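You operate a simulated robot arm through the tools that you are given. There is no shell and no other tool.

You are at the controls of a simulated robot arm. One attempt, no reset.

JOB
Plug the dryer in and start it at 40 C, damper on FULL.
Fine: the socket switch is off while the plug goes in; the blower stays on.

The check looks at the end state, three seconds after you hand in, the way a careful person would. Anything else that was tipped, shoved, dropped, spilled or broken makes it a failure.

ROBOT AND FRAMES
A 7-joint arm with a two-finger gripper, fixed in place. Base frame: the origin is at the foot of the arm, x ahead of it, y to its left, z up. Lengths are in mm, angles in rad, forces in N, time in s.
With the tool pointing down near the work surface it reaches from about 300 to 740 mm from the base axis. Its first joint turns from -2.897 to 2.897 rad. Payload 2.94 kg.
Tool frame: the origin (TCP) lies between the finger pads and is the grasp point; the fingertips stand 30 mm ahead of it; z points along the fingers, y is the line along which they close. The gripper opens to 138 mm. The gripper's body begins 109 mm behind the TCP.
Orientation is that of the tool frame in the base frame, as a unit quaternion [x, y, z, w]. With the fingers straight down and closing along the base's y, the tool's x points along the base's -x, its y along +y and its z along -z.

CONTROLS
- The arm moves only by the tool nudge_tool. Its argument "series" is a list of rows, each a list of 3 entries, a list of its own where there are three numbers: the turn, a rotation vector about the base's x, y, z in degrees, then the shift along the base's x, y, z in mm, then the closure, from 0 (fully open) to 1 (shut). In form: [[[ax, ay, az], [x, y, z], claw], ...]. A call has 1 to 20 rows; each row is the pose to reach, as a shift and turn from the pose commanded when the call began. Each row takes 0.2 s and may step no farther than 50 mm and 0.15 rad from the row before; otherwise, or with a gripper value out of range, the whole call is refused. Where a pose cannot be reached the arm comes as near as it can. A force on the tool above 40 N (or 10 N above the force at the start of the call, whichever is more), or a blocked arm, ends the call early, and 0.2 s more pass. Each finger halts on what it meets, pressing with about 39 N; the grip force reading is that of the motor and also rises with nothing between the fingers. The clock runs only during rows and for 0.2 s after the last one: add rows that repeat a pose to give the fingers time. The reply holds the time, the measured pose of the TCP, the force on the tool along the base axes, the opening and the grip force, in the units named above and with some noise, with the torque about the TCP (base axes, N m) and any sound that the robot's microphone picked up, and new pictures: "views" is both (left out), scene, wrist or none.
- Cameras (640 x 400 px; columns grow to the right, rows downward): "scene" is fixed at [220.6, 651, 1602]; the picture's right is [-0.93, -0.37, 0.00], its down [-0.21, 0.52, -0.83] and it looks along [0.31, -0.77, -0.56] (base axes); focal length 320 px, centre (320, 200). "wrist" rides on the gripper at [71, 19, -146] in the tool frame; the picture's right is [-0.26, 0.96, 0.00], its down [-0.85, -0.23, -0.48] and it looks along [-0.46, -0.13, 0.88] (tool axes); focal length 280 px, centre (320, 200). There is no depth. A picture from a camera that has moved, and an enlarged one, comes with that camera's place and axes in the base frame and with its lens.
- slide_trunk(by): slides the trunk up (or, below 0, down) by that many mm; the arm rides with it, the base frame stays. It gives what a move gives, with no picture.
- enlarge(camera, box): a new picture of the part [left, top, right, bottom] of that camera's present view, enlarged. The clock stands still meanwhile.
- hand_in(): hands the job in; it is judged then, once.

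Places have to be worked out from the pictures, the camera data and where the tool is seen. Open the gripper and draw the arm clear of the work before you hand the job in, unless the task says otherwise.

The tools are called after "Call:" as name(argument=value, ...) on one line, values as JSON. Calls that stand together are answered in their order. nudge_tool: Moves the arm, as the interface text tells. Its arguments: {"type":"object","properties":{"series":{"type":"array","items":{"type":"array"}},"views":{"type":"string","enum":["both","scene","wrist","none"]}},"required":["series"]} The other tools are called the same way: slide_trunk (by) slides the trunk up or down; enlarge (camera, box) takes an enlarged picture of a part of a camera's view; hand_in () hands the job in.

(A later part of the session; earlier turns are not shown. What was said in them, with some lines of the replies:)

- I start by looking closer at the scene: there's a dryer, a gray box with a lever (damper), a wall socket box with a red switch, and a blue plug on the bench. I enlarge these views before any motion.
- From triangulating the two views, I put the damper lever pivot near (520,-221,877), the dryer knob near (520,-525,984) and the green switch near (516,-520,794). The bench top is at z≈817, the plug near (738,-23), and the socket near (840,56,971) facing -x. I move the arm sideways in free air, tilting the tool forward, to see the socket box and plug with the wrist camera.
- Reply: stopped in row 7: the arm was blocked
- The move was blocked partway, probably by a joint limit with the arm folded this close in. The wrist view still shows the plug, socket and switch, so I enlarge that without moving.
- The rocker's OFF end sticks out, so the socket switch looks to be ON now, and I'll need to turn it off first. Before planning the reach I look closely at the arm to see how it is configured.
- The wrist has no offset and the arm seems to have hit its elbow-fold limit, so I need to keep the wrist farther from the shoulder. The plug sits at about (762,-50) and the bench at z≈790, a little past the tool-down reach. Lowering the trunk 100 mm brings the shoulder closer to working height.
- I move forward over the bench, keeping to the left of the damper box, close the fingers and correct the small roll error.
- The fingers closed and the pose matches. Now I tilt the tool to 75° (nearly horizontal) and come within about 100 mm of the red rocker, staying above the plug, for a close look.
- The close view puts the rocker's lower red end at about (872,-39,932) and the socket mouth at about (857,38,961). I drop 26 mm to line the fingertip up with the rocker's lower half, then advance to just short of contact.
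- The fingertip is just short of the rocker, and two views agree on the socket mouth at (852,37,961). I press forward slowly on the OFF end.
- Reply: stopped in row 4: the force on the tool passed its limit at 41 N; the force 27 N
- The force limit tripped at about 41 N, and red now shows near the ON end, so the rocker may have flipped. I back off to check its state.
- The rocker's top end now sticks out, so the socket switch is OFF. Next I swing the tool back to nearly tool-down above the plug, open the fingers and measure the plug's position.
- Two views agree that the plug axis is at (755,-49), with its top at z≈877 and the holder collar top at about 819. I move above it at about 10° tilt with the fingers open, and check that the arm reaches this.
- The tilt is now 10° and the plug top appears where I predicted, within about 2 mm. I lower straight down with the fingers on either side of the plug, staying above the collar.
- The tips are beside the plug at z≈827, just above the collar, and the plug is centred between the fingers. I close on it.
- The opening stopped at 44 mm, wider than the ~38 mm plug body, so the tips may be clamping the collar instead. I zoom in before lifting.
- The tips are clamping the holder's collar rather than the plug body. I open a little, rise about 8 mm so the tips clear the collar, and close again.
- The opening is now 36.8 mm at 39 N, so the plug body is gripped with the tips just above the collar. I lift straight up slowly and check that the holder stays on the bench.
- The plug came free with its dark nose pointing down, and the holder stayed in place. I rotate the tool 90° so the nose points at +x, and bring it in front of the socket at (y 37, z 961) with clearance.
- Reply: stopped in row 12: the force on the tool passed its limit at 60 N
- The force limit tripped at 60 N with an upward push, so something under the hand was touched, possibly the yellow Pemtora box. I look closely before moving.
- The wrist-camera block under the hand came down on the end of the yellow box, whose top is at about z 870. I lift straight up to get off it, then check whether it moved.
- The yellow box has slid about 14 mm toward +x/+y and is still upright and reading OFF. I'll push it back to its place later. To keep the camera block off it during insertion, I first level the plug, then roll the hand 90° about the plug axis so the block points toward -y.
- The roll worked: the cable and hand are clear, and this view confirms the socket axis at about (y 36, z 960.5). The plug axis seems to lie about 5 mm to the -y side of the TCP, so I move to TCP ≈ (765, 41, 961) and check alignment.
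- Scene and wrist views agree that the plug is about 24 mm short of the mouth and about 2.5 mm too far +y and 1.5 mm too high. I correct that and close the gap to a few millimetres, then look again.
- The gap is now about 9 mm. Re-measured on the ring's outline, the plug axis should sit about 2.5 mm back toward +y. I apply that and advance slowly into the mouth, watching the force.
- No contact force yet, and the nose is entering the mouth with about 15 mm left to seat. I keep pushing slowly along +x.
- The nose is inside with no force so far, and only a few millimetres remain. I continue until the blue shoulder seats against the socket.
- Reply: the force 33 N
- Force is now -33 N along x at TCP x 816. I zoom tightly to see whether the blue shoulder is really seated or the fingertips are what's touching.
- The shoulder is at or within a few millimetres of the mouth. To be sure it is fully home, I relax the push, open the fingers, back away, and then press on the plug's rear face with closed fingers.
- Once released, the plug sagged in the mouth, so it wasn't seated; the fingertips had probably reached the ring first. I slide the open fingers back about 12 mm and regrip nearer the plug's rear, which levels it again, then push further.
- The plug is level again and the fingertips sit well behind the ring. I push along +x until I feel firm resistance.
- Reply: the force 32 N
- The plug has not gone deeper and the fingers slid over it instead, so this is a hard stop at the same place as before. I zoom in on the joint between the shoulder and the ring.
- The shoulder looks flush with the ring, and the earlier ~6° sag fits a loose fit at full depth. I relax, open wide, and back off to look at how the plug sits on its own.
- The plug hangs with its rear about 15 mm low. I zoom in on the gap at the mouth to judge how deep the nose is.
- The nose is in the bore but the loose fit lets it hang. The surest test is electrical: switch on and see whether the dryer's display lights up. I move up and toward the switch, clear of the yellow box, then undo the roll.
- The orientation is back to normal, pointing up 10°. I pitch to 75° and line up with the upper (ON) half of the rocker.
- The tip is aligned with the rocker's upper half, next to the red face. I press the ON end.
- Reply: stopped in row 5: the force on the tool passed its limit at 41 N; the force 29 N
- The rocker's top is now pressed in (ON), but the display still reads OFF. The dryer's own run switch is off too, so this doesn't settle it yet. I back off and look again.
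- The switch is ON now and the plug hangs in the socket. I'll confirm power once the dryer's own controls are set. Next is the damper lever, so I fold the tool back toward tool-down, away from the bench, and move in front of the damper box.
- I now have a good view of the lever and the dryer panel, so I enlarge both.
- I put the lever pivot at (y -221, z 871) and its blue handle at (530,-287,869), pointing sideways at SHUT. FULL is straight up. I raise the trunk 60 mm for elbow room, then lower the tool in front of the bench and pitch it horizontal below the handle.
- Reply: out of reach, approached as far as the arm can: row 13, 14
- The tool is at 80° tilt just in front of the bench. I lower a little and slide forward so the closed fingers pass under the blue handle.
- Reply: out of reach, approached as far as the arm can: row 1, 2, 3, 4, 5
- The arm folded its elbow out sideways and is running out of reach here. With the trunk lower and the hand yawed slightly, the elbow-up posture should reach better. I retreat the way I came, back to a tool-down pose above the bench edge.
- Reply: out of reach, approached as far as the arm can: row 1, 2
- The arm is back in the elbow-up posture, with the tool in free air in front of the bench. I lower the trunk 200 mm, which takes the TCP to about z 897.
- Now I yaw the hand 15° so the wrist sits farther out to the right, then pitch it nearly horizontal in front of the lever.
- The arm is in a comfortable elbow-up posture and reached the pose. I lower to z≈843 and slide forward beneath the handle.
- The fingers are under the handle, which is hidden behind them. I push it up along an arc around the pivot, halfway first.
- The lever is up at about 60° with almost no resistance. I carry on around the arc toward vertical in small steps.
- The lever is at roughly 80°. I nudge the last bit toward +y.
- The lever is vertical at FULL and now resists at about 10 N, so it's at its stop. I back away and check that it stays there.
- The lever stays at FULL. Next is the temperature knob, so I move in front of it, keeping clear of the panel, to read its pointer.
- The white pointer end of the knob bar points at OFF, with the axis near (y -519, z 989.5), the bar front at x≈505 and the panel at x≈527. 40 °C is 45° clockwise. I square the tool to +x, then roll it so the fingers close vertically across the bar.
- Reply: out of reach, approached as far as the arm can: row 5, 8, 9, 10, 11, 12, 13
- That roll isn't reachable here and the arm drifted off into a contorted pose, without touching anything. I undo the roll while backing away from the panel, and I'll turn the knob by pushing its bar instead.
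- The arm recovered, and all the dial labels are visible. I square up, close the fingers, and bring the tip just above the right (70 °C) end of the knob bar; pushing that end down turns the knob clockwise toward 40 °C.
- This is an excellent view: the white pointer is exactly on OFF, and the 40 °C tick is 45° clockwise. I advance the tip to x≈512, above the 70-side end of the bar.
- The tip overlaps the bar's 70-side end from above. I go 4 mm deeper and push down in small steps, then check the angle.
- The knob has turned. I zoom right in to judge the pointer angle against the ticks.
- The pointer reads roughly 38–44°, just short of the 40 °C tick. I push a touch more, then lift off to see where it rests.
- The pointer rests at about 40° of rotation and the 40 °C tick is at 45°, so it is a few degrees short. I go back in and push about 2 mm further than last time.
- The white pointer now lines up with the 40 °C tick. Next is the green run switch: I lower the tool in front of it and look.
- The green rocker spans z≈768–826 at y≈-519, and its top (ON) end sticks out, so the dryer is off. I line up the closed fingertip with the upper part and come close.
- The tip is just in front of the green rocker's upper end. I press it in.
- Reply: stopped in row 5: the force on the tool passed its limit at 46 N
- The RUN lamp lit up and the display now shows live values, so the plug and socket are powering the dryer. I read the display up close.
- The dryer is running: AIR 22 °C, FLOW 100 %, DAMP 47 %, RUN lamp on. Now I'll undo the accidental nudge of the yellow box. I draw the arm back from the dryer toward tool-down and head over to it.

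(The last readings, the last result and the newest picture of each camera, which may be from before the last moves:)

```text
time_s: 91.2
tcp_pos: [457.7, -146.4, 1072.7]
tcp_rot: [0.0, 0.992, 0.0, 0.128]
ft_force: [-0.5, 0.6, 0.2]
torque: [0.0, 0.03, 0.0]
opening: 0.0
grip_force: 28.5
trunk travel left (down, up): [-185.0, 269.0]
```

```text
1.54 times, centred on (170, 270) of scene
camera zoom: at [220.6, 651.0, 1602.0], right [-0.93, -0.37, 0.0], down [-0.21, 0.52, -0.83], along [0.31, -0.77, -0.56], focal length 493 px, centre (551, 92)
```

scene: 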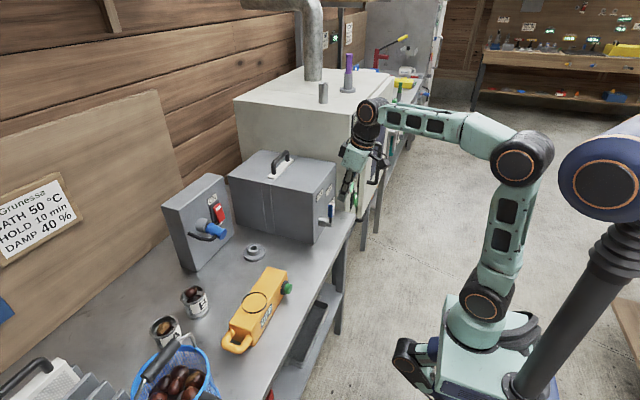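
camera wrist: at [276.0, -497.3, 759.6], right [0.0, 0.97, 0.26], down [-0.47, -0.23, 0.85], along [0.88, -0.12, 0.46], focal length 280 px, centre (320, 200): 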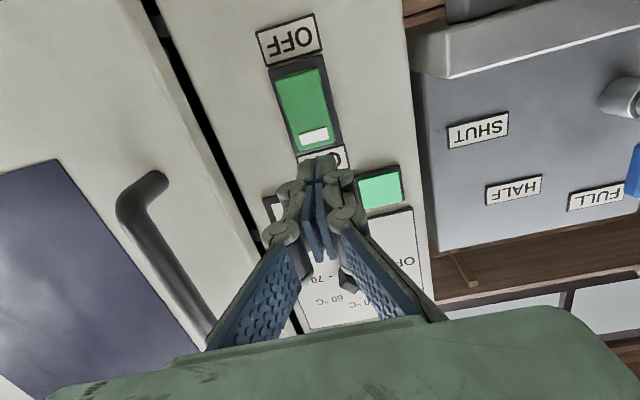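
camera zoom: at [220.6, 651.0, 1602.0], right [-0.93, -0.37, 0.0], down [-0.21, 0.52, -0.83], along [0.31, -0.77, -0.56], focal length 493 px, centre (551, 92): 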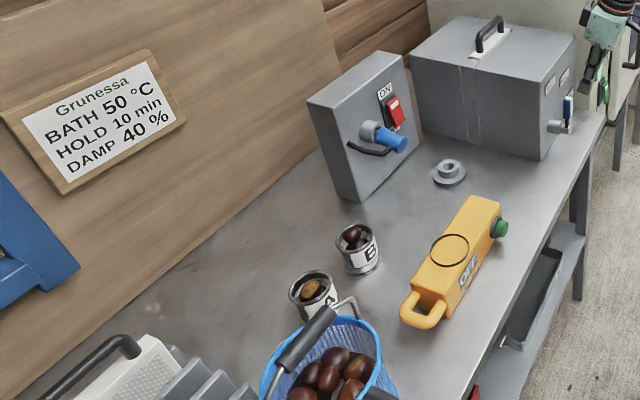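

Compared with my first view, the yellow box has shifted about 12 mm toward +x and hardly at all in y. I move above it with the wrist camera to measure its far side for a gentle push back.

Call:
nudge_tool(series=[[[0, 0, 0], [15, 40, 0], 1], [[0, 0, 0], [30, 80, 0], 1], [[0, 0, 0], [45, 120, 0], 1], [[0, 0, 0], [60, 160, -5], 1], [[0, 0, 0], [75, 200, -10], 1], [[0, 0, 0], [85, 240, -15], 1], [[0, 0, 0], [95, 275, -15], 1], [[0, 0, 0], [95, 275, -15], 1]], views="both")

Call:
enlarge(camera="scene", box=[345, 90, 385, 215])

```text
time_s: 93.0
tcp_pos: [554.1, 127.6, 1056.9]
tcp_rot: [-0.002, 0.992, 0.0, 0.128]
ft_force: [0.2, 0.5, 0.6]
torque: [-0.05, 0.01, 0.0]
opening: 0.0
grip_force: 28.2
trunk travel left (down, up): [-185.0, 269.0]
camera wrist: at [447.3, 146.3, 1179.1], right [0.25, 0.97, 0.07], down [0.7, -0.23, 0.68], along [0.67, -0.12, -0.73], focal length 280 px, centre (320, 200)
```

scene: 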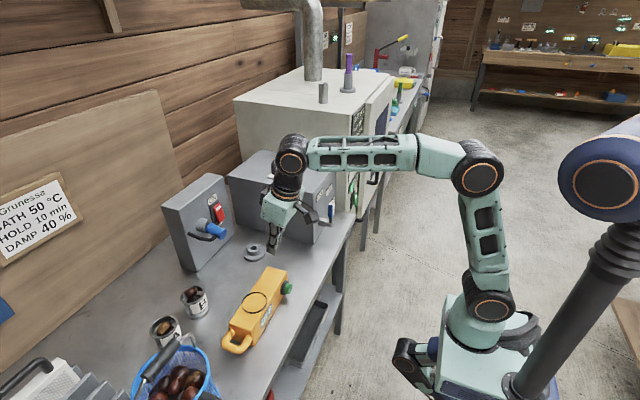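
wrist: 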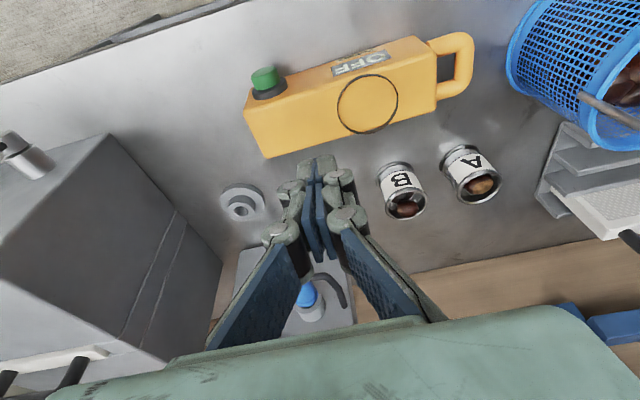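

```text
3.20 times, centred on (365, 152) of scene
camera zoom: at [220.6, 651.0, 1602.0], right [-0.93, -0.37, 0.0], down [-0.21, 0.52, -0.83], along [0.31, -0.77, -0.56], focal length 1025 px, centre (176, 352)
```

zoom: 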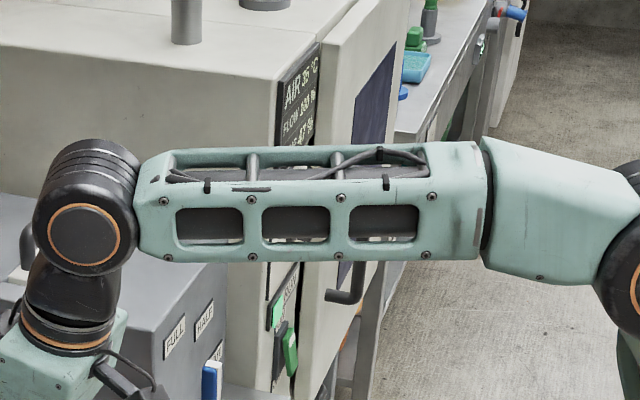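

AIR is climbing (about 35–38 °C now). I zoom in on the yellow box in the wrist view to locate its faces.

Call:
enlarge(camera="wrist", box=[230, 20, 490, 190])

Call:
enlarge(camera="scene", box=[200, 220, 340, 370])

```text
2.35 times, centred on (360, 105) of wrist
camera zoom: at [447.3, 146.3, 1179.1], right [0.25, 0.97, 0.07], down [0.7, -0.23, 0.68], along [0.67, -0.12, -0.73], focal length 660 px, centre (226, 424)
```

zoom: 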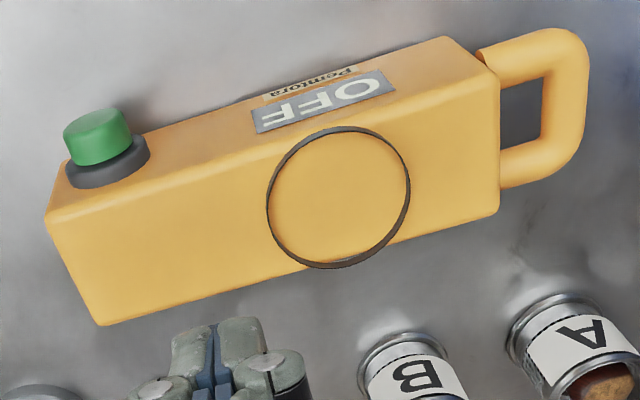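

```text
2.67 times, centred on (270, 295) of scene
camera zoom: at [220.6, 651.0, 1602.0], right [-0.93, -0.37, 0.0], down [-0.21, 0.52, -0.83], along [0.31, -0.77, -0.56], focal length 854 px, centre (453, -53)
```

zoom: 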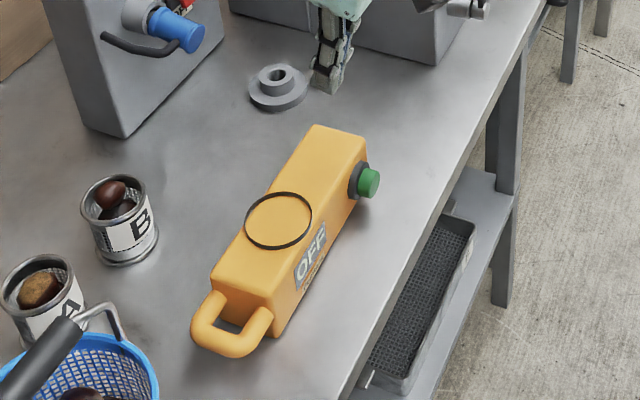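

The yellow box spans x≈571–642, y≈43–269, with its top at z≈856. I raise the trunk for reach, then bring the closed, vertical fingers down on the clear bench at (668,-22), just off the box's far corner.

Call:
slide_trunk(by=100)

Call:
nudge_tool(series=[[[0, 2.2, 0], [15, -25, -25], 1], [[0, 4.4, 0], [30, -50, -60], 1], [[0, 6.6, 0], [45, -75, -95], 1], [[0, 8.8, 0], [60, -100, -130], 1], [[0, 11, 0], [75, -120, -165], 1], [[0, 13.2, 0], [90, -135, -205], 1], [[0, 15.4, 0], [102, -148, -248], 1], [[0, 17.7, 0], [112, -150, -290], 1], [[0, 17.7, 0], [114, -150, -306], 1], [[0, 17.7, 0], [114, -150, -306], 1]], views="both")

Call:
enlarge(camera="scene", box=[200, 200, 340, 350])

```text
time_s: 94.3
tcp_pos: [553.6, 126.5, 1156.2]
tcp_rot: [-0.001, 0.992, 0.0, 0.128]
ft_force: [0.5, 0.4, 0.3]
torque: [0.0, 0.04, 0.02]
opening: 0.0
grip_force: 28.6
trunk travel left (down, up): [-285.0, 169.0]
```

```text
time_s: 96.5
tcp_pos: [669.2, -24.1, 851.2]
tcp_rot: [-0.001, 1.0, 0.0, -0.026]
ft_force: [0.4, -0.2, -0.6]
torque: [0.0, -0.01, -0.01]
opening: 0.2
grip_force: 28.1
trunk travel left (down, up): [-285.0, 169.0]
camera wrist: at [605.6, -4.2, 1000.3], right [0.26, 0.97, -0.01], down [0.87, -0.23, 0.43], along [0.41, -0.12, -0.9], focal length 280 px, centre (320, 200)
```

scene: 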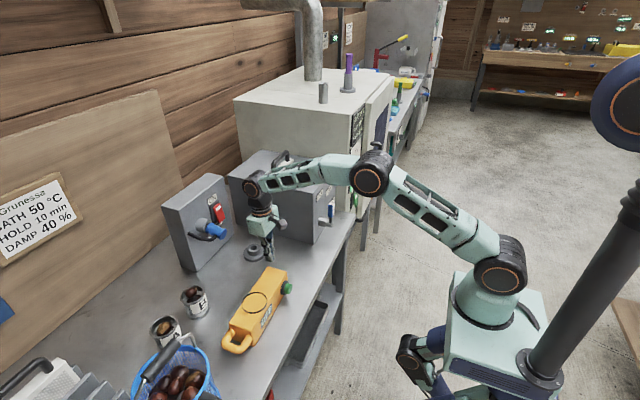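
wrist: 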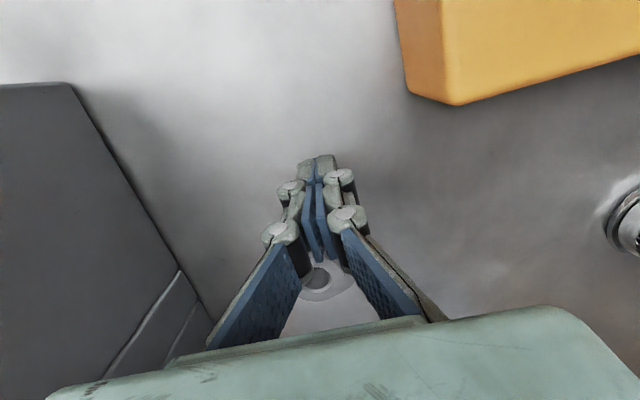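

```text
2.67 times, centred on (270, 275) of scene
camera zoom: at [220.6, 651.0, 1602.0], right [-0.93, -0.37, 0.0], down [-0.21, 0.52, -0.83], along [0.31, -0.77, -0.56], focal length 854 px, centre (453, 0)
```

zoom: 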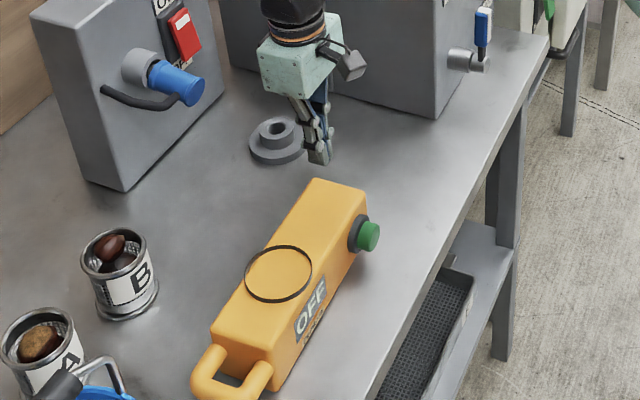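

The box's far face is at x≈640 and my fingers have about 15 mm clearance. I slide along beside it to mid-length (y≈150).

Call:
nudge_tool(series=[[[0, 0, 0], [1, 40, -2], 1], [[0, 0, 0], [1, 80, -4], 1], [[0, 0, 0], [1, 120, -4], 1], [[0, 0, 0], [1, 158, -4], 1], [[0, 0, 0], [1, 175, -4], 1], [[0, 0, 0], [1, 175, -4], 1]], views="both")

Call:
enlarge(camera="scene", box=[200, 220, 340, 370])

```text
time_s: 97.9
tcp_pos: [668.6, 151.1, 846.4]
tcp_rot: [-0.001, 1.0, -0.001, -0.026]
ft_force: [1.0, -0.7, -0.6]
torque: [-0.02, -0.01, 0.01]
opening: 0.3
grip_force: 28.5
trunk travel left (down, up): [-285.0, 169.0]
camera wrist: at [604.5, 171.5, 994.7], right [0.26, 0.97, -0.01], down [0.87, -0.23, 0.43], along [0.41, -0.12, -0.9], focal length 280 px, centre (320, 200)
```

scene: 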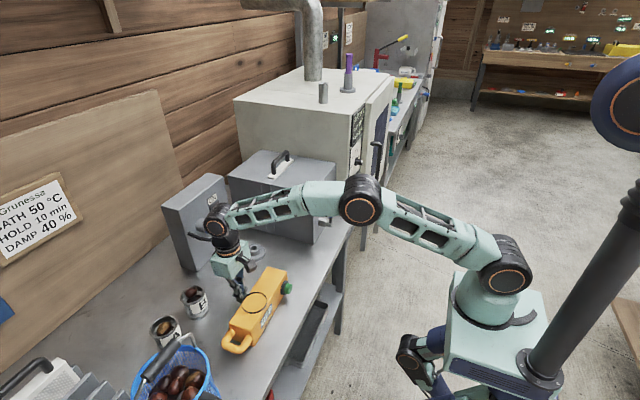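
wrist: 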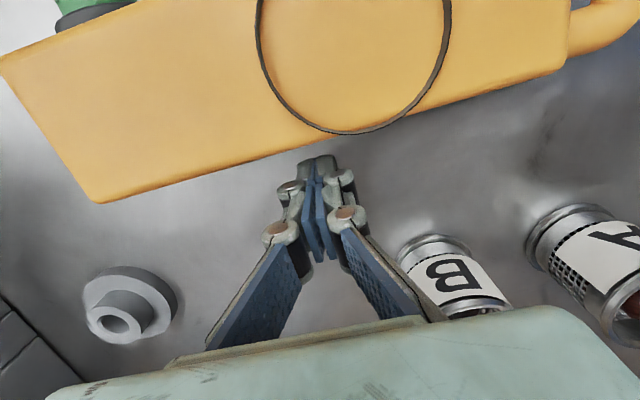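

```text
2.67 times, centred on (270, 295) of scene
camera zoom: at [220.6, 651.0, 1602.0], right [-0.93, -0.37, 0.0], down [-0.21, 0.52, -0.83], along [0.31, -0.77, -0.56], focal length 854 px, centre (453, -53)
```

zoom: 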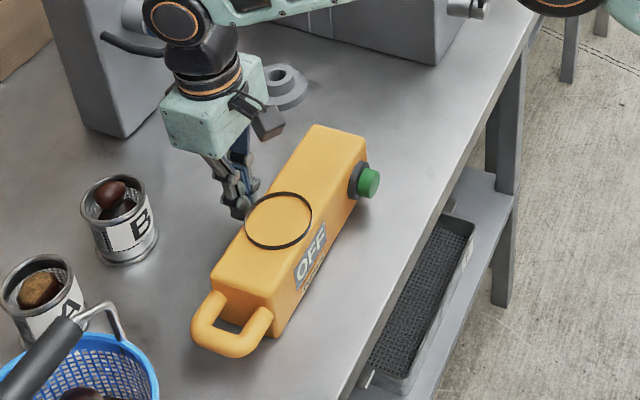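

My fingers stand beside the middle of the box. I push it gently toward -x; it should start to move after about 15 mm and then travel about 12 mm.

Call:
nudge_tool(series=[[[0, 0, 0], [-6, 0, 0], 1], [[0, 0, 0], [-12, 0, 0], 1], [[0, 0, 0], [-16, 0, 0], 1], [[0, 0, 0], [-19, 0, 0], 1], [[0, 0, 0], [-22, 0, 0], 1]], views="both")

Call:
enlarge(camera="scene", box=[200, 220, 340, 370])

```text
time_s: 99.1
tcp_pos: [647.6, 150.9, 846.7]
tcp_rot: [-0.002, 1.0, 0.0, -0.026]
ft_force: [2.7, -0.6, 1.3]
torque: [-0.02, -0.05, 0.01]
opening: 0.2
grip_force: 28.2
trunk travel left (down, up): [-285.0, 169.0]
camera wrist: at [582.6, 170.2, 995.3], right [0.26, 0.97, -0.01], down [0.87, -0.23, 0.43], along [0.41, -0.12, -0.9], focal length 280 px, centre (320, 200)
```

scene: 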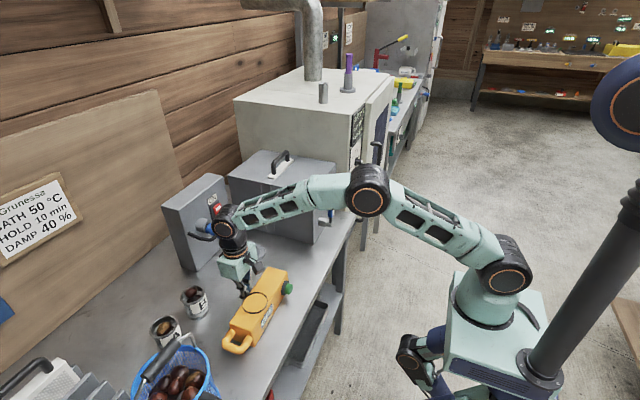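
wrist: 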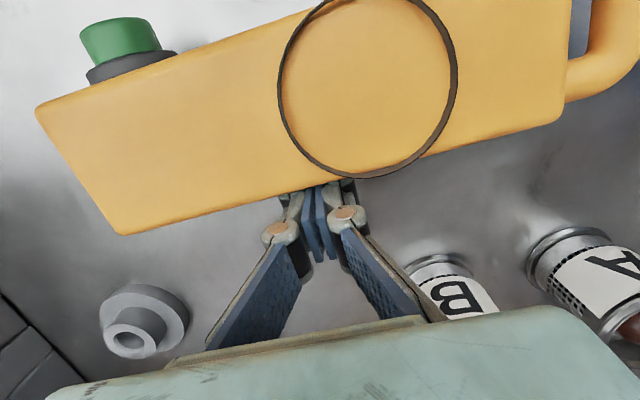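

```text
2.67 times, centred on (270, 295) of scene
camera zoom: at [220.6, 651.0, 1602.0], right [-0.93, -0.37, 0.0], down [-0.21, 0.52, -0.83], along [0.31, -0.77, -0.56], focal length 854 px, centre (453, -53)
```

zoom: 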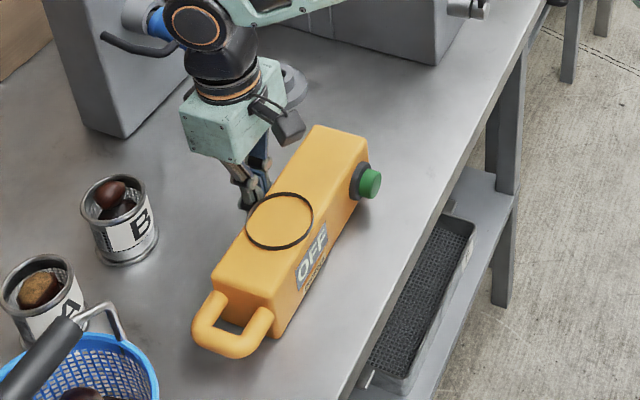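

The box has started to slide under a light force, about 2 mm so far. I push about 9 mm more.

Call:
nudge_tool(series=[[[0, 0, 0], [-3, 0, 0], 1], [[0, 0, 0], [-6, 0, 0], 1], [[0, 0, 0], [-9, 0, 0], 1], [[0, 0, 0], [-9, 0, 0], 1]], views="both")

Call:
enlarge(camera="scene", box=[200, 220, 340, 370])

Call:
enlarge(camera="scene", box=[0, 140, 340, 400])

```text
time_s: 100.1
tcp_pos: [636.5, 150.7, 845.6]
tcp_rot: [-0.001, 1.0, 0.0, -0.026]
ft_force: [1.2, -0.1, -0.1]
torque: [-0.02, 0.0, 0.02]
opening: 0.1
grip_force: 28.0
trunk travel left (down, up): [-285.0, 169.0]
camera wrist: at [573.3, 170.2, 994.9], right [0.26, 0.97, -0.01], down [0.87, -0.23, 0.43], along [0.41, -0.12, -0.9], focal length 280 px, centre (320, 200)
```

scene: 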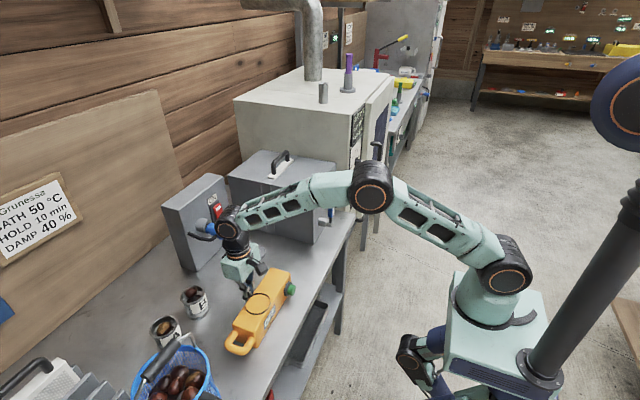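
wrist: 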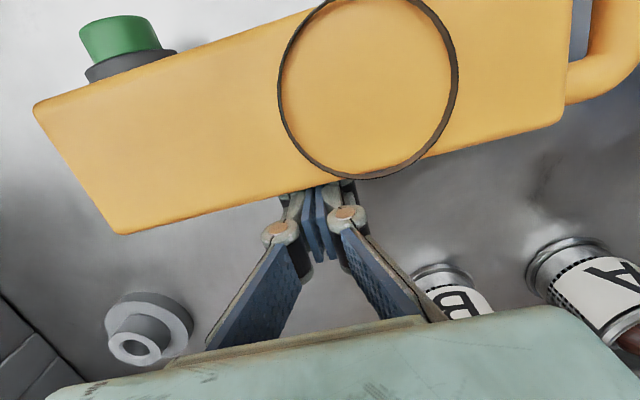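

```text
2.67 times, centred on (270, 295) of scene
camera zoom: at [220.6, 651.0, 1602.0], right [-0.93, -0.37, 0.0], down [-0.21, 0.52, -0.83], along [0.31, -0.77, -0.56], focal length 854 px, centre (453, -53)
```

zoom: 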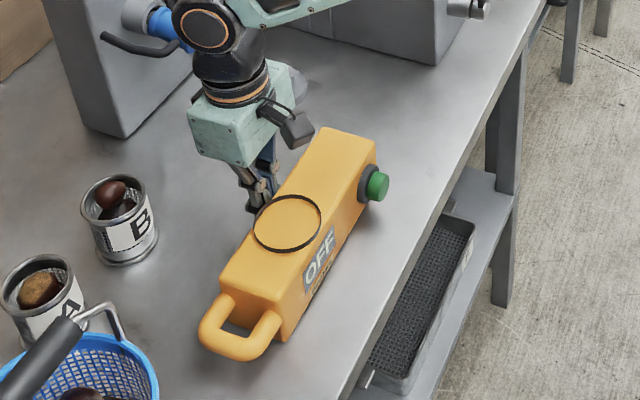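

```text
1.54 times, centred on (170, 270) of scene
camera zoom: at [220.6, 651.0, 1602.0], right [-0.93, -0.37, 0.0], down [-0.21, 0.52, -0.83], along [0.31, -0.77, -0.56], focal length 493 px, centre (551, 92)
```

zoom: 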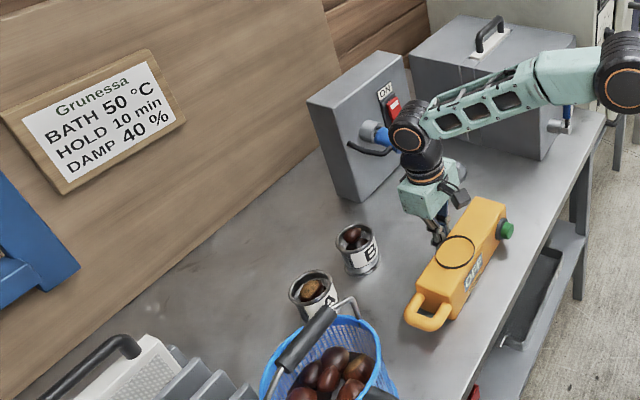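

The box's button, label and ring are back where they first appeared, within a pixel or so (about 2 mm). I move the fingers away, then lift and withdraw the arm in front of the bench, opening the gripper.

Call:
nudge_tool(series=[[[0, 0, 0], [8, 0, 0], 1], [[0, 0, 0], [18, 0, 0], 1], [[0, 0, 0], [18, 0, 30], 1], [[0, -4, 0], [14, 0, 65], 1], [[0, -8, 0], [5, 0, 105], 1], [[0, -12, 0], [-15, 0, 145], 1], [[0, -16, 0], [-45, -5, 175], 0.8], [[0, -18, 0], [-85, -15, 190], 0.5], [[0, -18, 0], [-125, -35, 195], 0.3], [[0, -18, 0], [-165, -60, 195], 0.1], [[0, -18, 0], [-200, -90, 195], 0], [[0, -18, 0], [-215, -125, 195], 0], [[0, -18, 0], [-215, -125, 195], 0]], views="both")

Call:
enlarge(camera="scene", box=[0, 140, 340, 400])

Call:
enlarge(camera="scene", box=[340, 90, 390, 215])

Call:
enlarge(camera="scene", box=[190, 180, 270, 260])

```text
time_s: 102.9
tcp_pos: [423.3, 26.0, 1039.7]
tcp_rot: [-0.002, 0.991, 0.0, 0.13]
ft_force: [-0.7, -0.6, -0.3]
torque: [0.01, 0.06, 0.02]
opening: 137.8
grip_force: 0.1
trunk travel left (down, up): [-285.0, 169.0]
camera wrist: at [315.2, 45.6, 1162.3], right [0.25, 0.97, 0.07], down [0.7, -0.23, 0.68], along [0.67, -0.12, -0.73], focal length 280 px, centre (320, 200)
```

scene: 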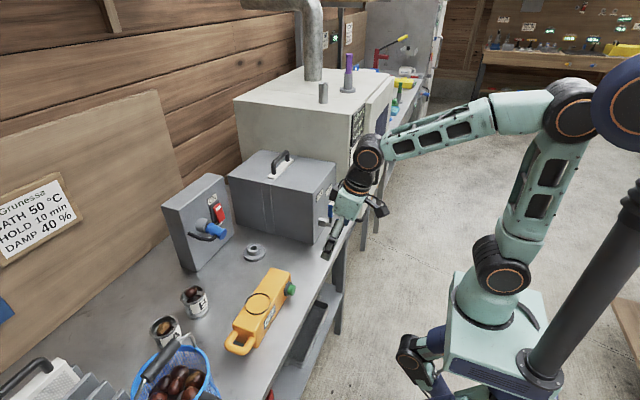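
wrist: 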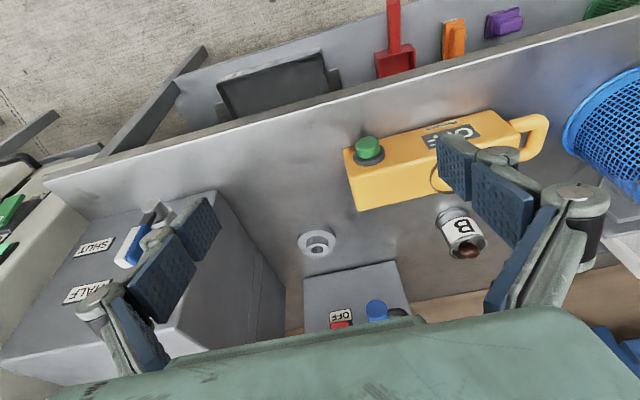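

```text
1.54 times, centred on (170, 270) of scene
camera zoom: at [220.6, 651.0, 1602.0], right [-0.93, -0.37, 0.0], down [-0.21, 0.52, -0.83], along [0.31, -0.77, -0.56], focal length 493 px, centre (551, 92)
```

zoom: 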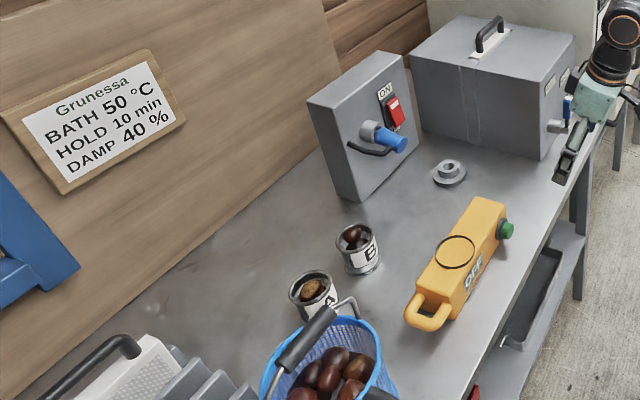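

```text
3.20 times, centred on (365, 152) of scene
camera zoom: at [220.6, 651.0, 1602.0], right [-0.93, -0.37, 0.0], down [-0.21, 0.52, -0.83], along [0.31, -0.77, -0.56], focal length 1025 px, centre (176, 352)
```

zoom: 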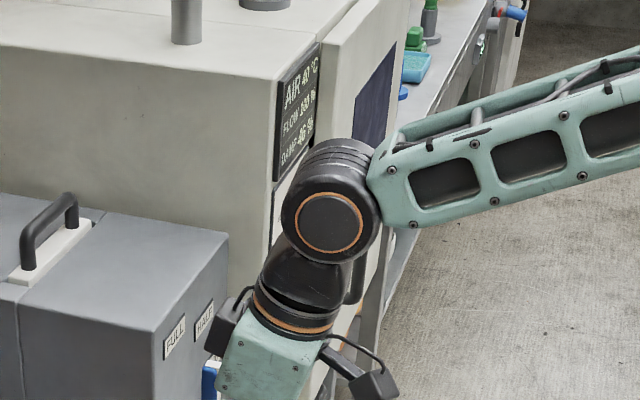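

```text
5.00 times, centred on (230, 220) of scene
camera zoom: at [220.6, 651.0, 1602.0], right [-0.93, -0.37, 0.0], down [-0.21, 0.52, -0.83], along [0.31, -0.77, -0.56], focal length 1602 px, centre (770, 100)
```

zoom: 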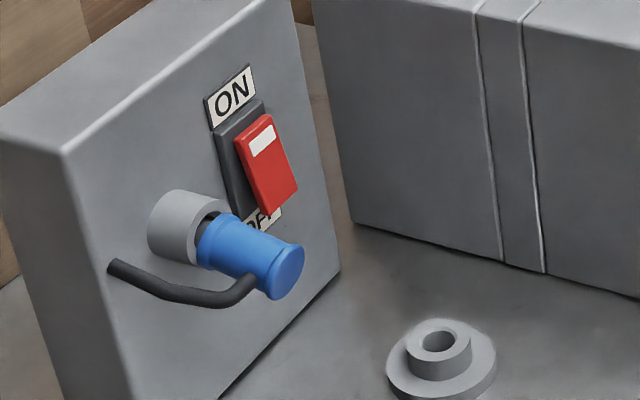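

Everything looks in place. I zoom in on the display to see where the air temperature has settled.

Call:
enlarge(camera="scene", box=[350, 95, 372, 150])

Call:
enlarge(camera="wrist", box=[40, 180, 240, 340])

```text
7.27 times, centred on (361, 122) of scene
camera zoom: at [220.6, 651.0, 1602.0], right [-0.93, -0.37, 0.0], down [-0.21, 0.52, -0.83], along [0.31, -0.77, -0.56], focal length 2330 px, centre (22, 764)
```

zoom: 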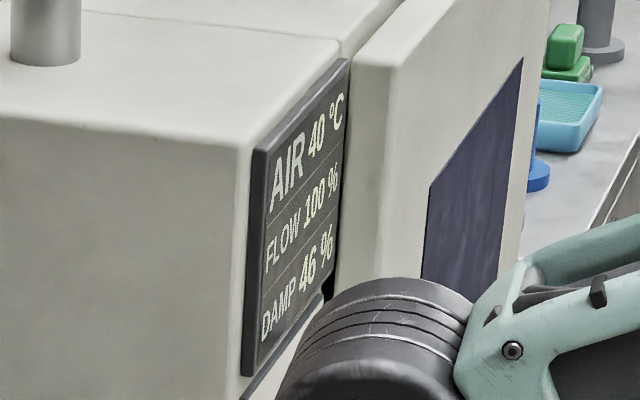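

```text
2.50 times, centred on (140, 260) of wrist
camera zoom: at [315.2, 45.6, 1162.3], right [0.25, 0.97, 0.07], down [0.7, -0.23, 0.68], along [0.67, -0.12, -0.73], focal length 701 px, centre (770, 50)
```

zoom: 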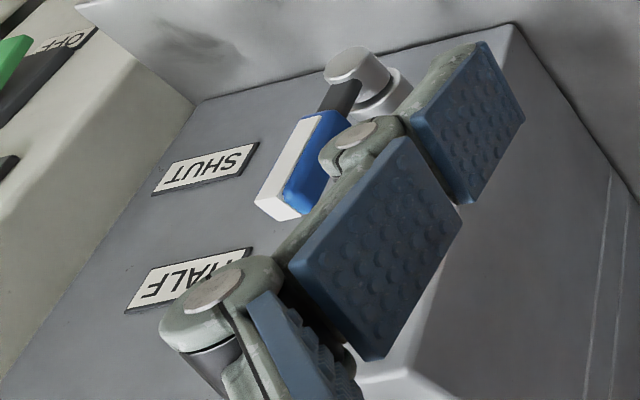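

The display reads AIR 40 °C, FLOW 100 %, DAMP 46 %, just as wanted. I move the arm further aside for a last look at the lever and panel.

Call:
nudge_tool(series=[[[0, 0, 0], [-5, 40, 10], 0], [[0, 0, 0], [-10, 80, 20], 0], [[0, 0, 0], [-15, 120, 30], 0], [[0, 0, 0], [-25, 160, 40], 0], [[0, 0, 0], [-25, 160, 40], 0]], views="scene")

Call:
enlarge(camera="scene", box=[300, 90, 390, 250])

Call:
enlarge(camera="scene", box=[300, 175, 370, 250])

```text
time_s: 104.1
tcp_pos: [396.5, 186.9, 1081.6]
tcp_rot: [-0.002, 0.992, 0.001, 0.13]
ft_force: [0.5, 0.8, 0.4]
torque: [0.01, 0.04, -0.02]
opening: 138.2
grip_force: 0.1
trunk travel left (down, up): [-285.0, 169.0]
```

scene: 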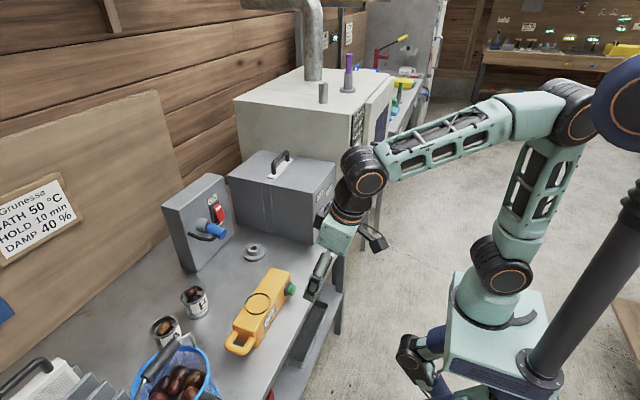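

```text
2.50 times, centred on (345, 170) of scene
camera zoom: at [220.6, 651.0, 1602.0], right [-0.93, -0.37, 0.0], down [-0.21, 0.52, -0.83], along [0.31, -0.77, -0.56], focal length 801 px, centre (258, 275)
```

zoom: 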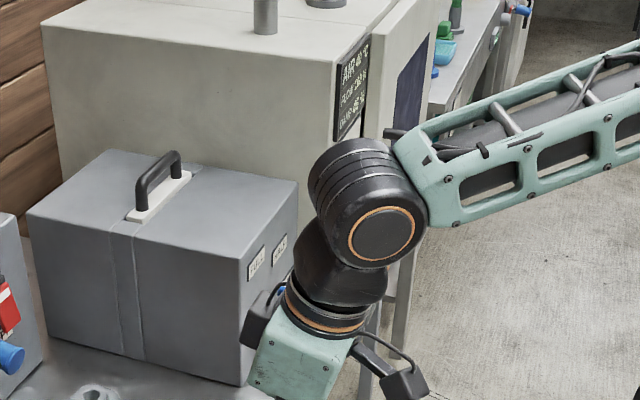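

```text
5.33 times, centred on (335, 212) of scene
camera zoom: at [220.6, 651.0, 1602.0], right [-0.93, -0.37, 0.0], down [-0.21, 0.52, -0.83], along [0.31, -0.77, -0.56], focal length 1708 px, centre (240, 133)
```

zoom: 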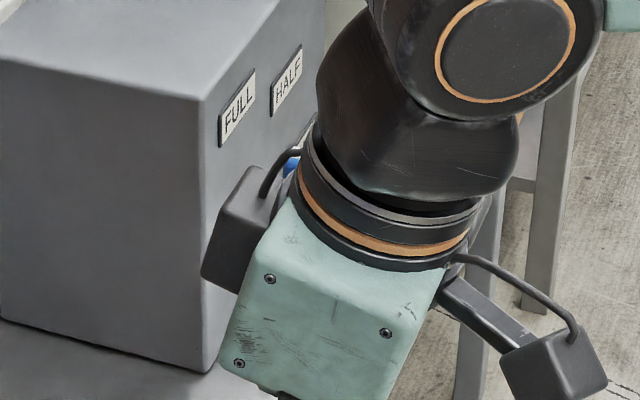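

Final state:
- **Dryer:** running at AIR 40 °C and FLOW 100 %, with the RUN lamp lit.
- **Damper:** the lever was vertical at FULL when I left it. The arm hides it from the scene camera now, but the 100 % flow agrees.
- **Socket:** the plug is in and the switch is ON; it was OFF while the plug went in.
- **Yellow box:** back within about 2 mm of where it started.
- **Arm:** gripper open, clear of the bench.

I hand in.

Call:
hand_in()

```text
The job is handed in.
```

The dryer is plugged in and running at 40 °C with the damper on FULL. The display reads AIR 40 °C and FLOW 100 %, and the RUN lamp is lit. I've handed the job in but haven't seen the result of the check.

- **Socket switch:** it was on when I started, so I turned it off before the plug went in and back on afterwards.
- **Plug:** it hangs at an angle in the socket because the fit is loose. It has stayed put since and is powering the dryer.
- **Yellow box:** the wrist camera touched the yellow Pemtora box while I was turning the plug and slid it about 12 mm. I pushed it back to within about 2 mm of where it was. It stayed upright and still reads OFF.
- **Arm:** the gripper is open and the arm is clear of the bench.
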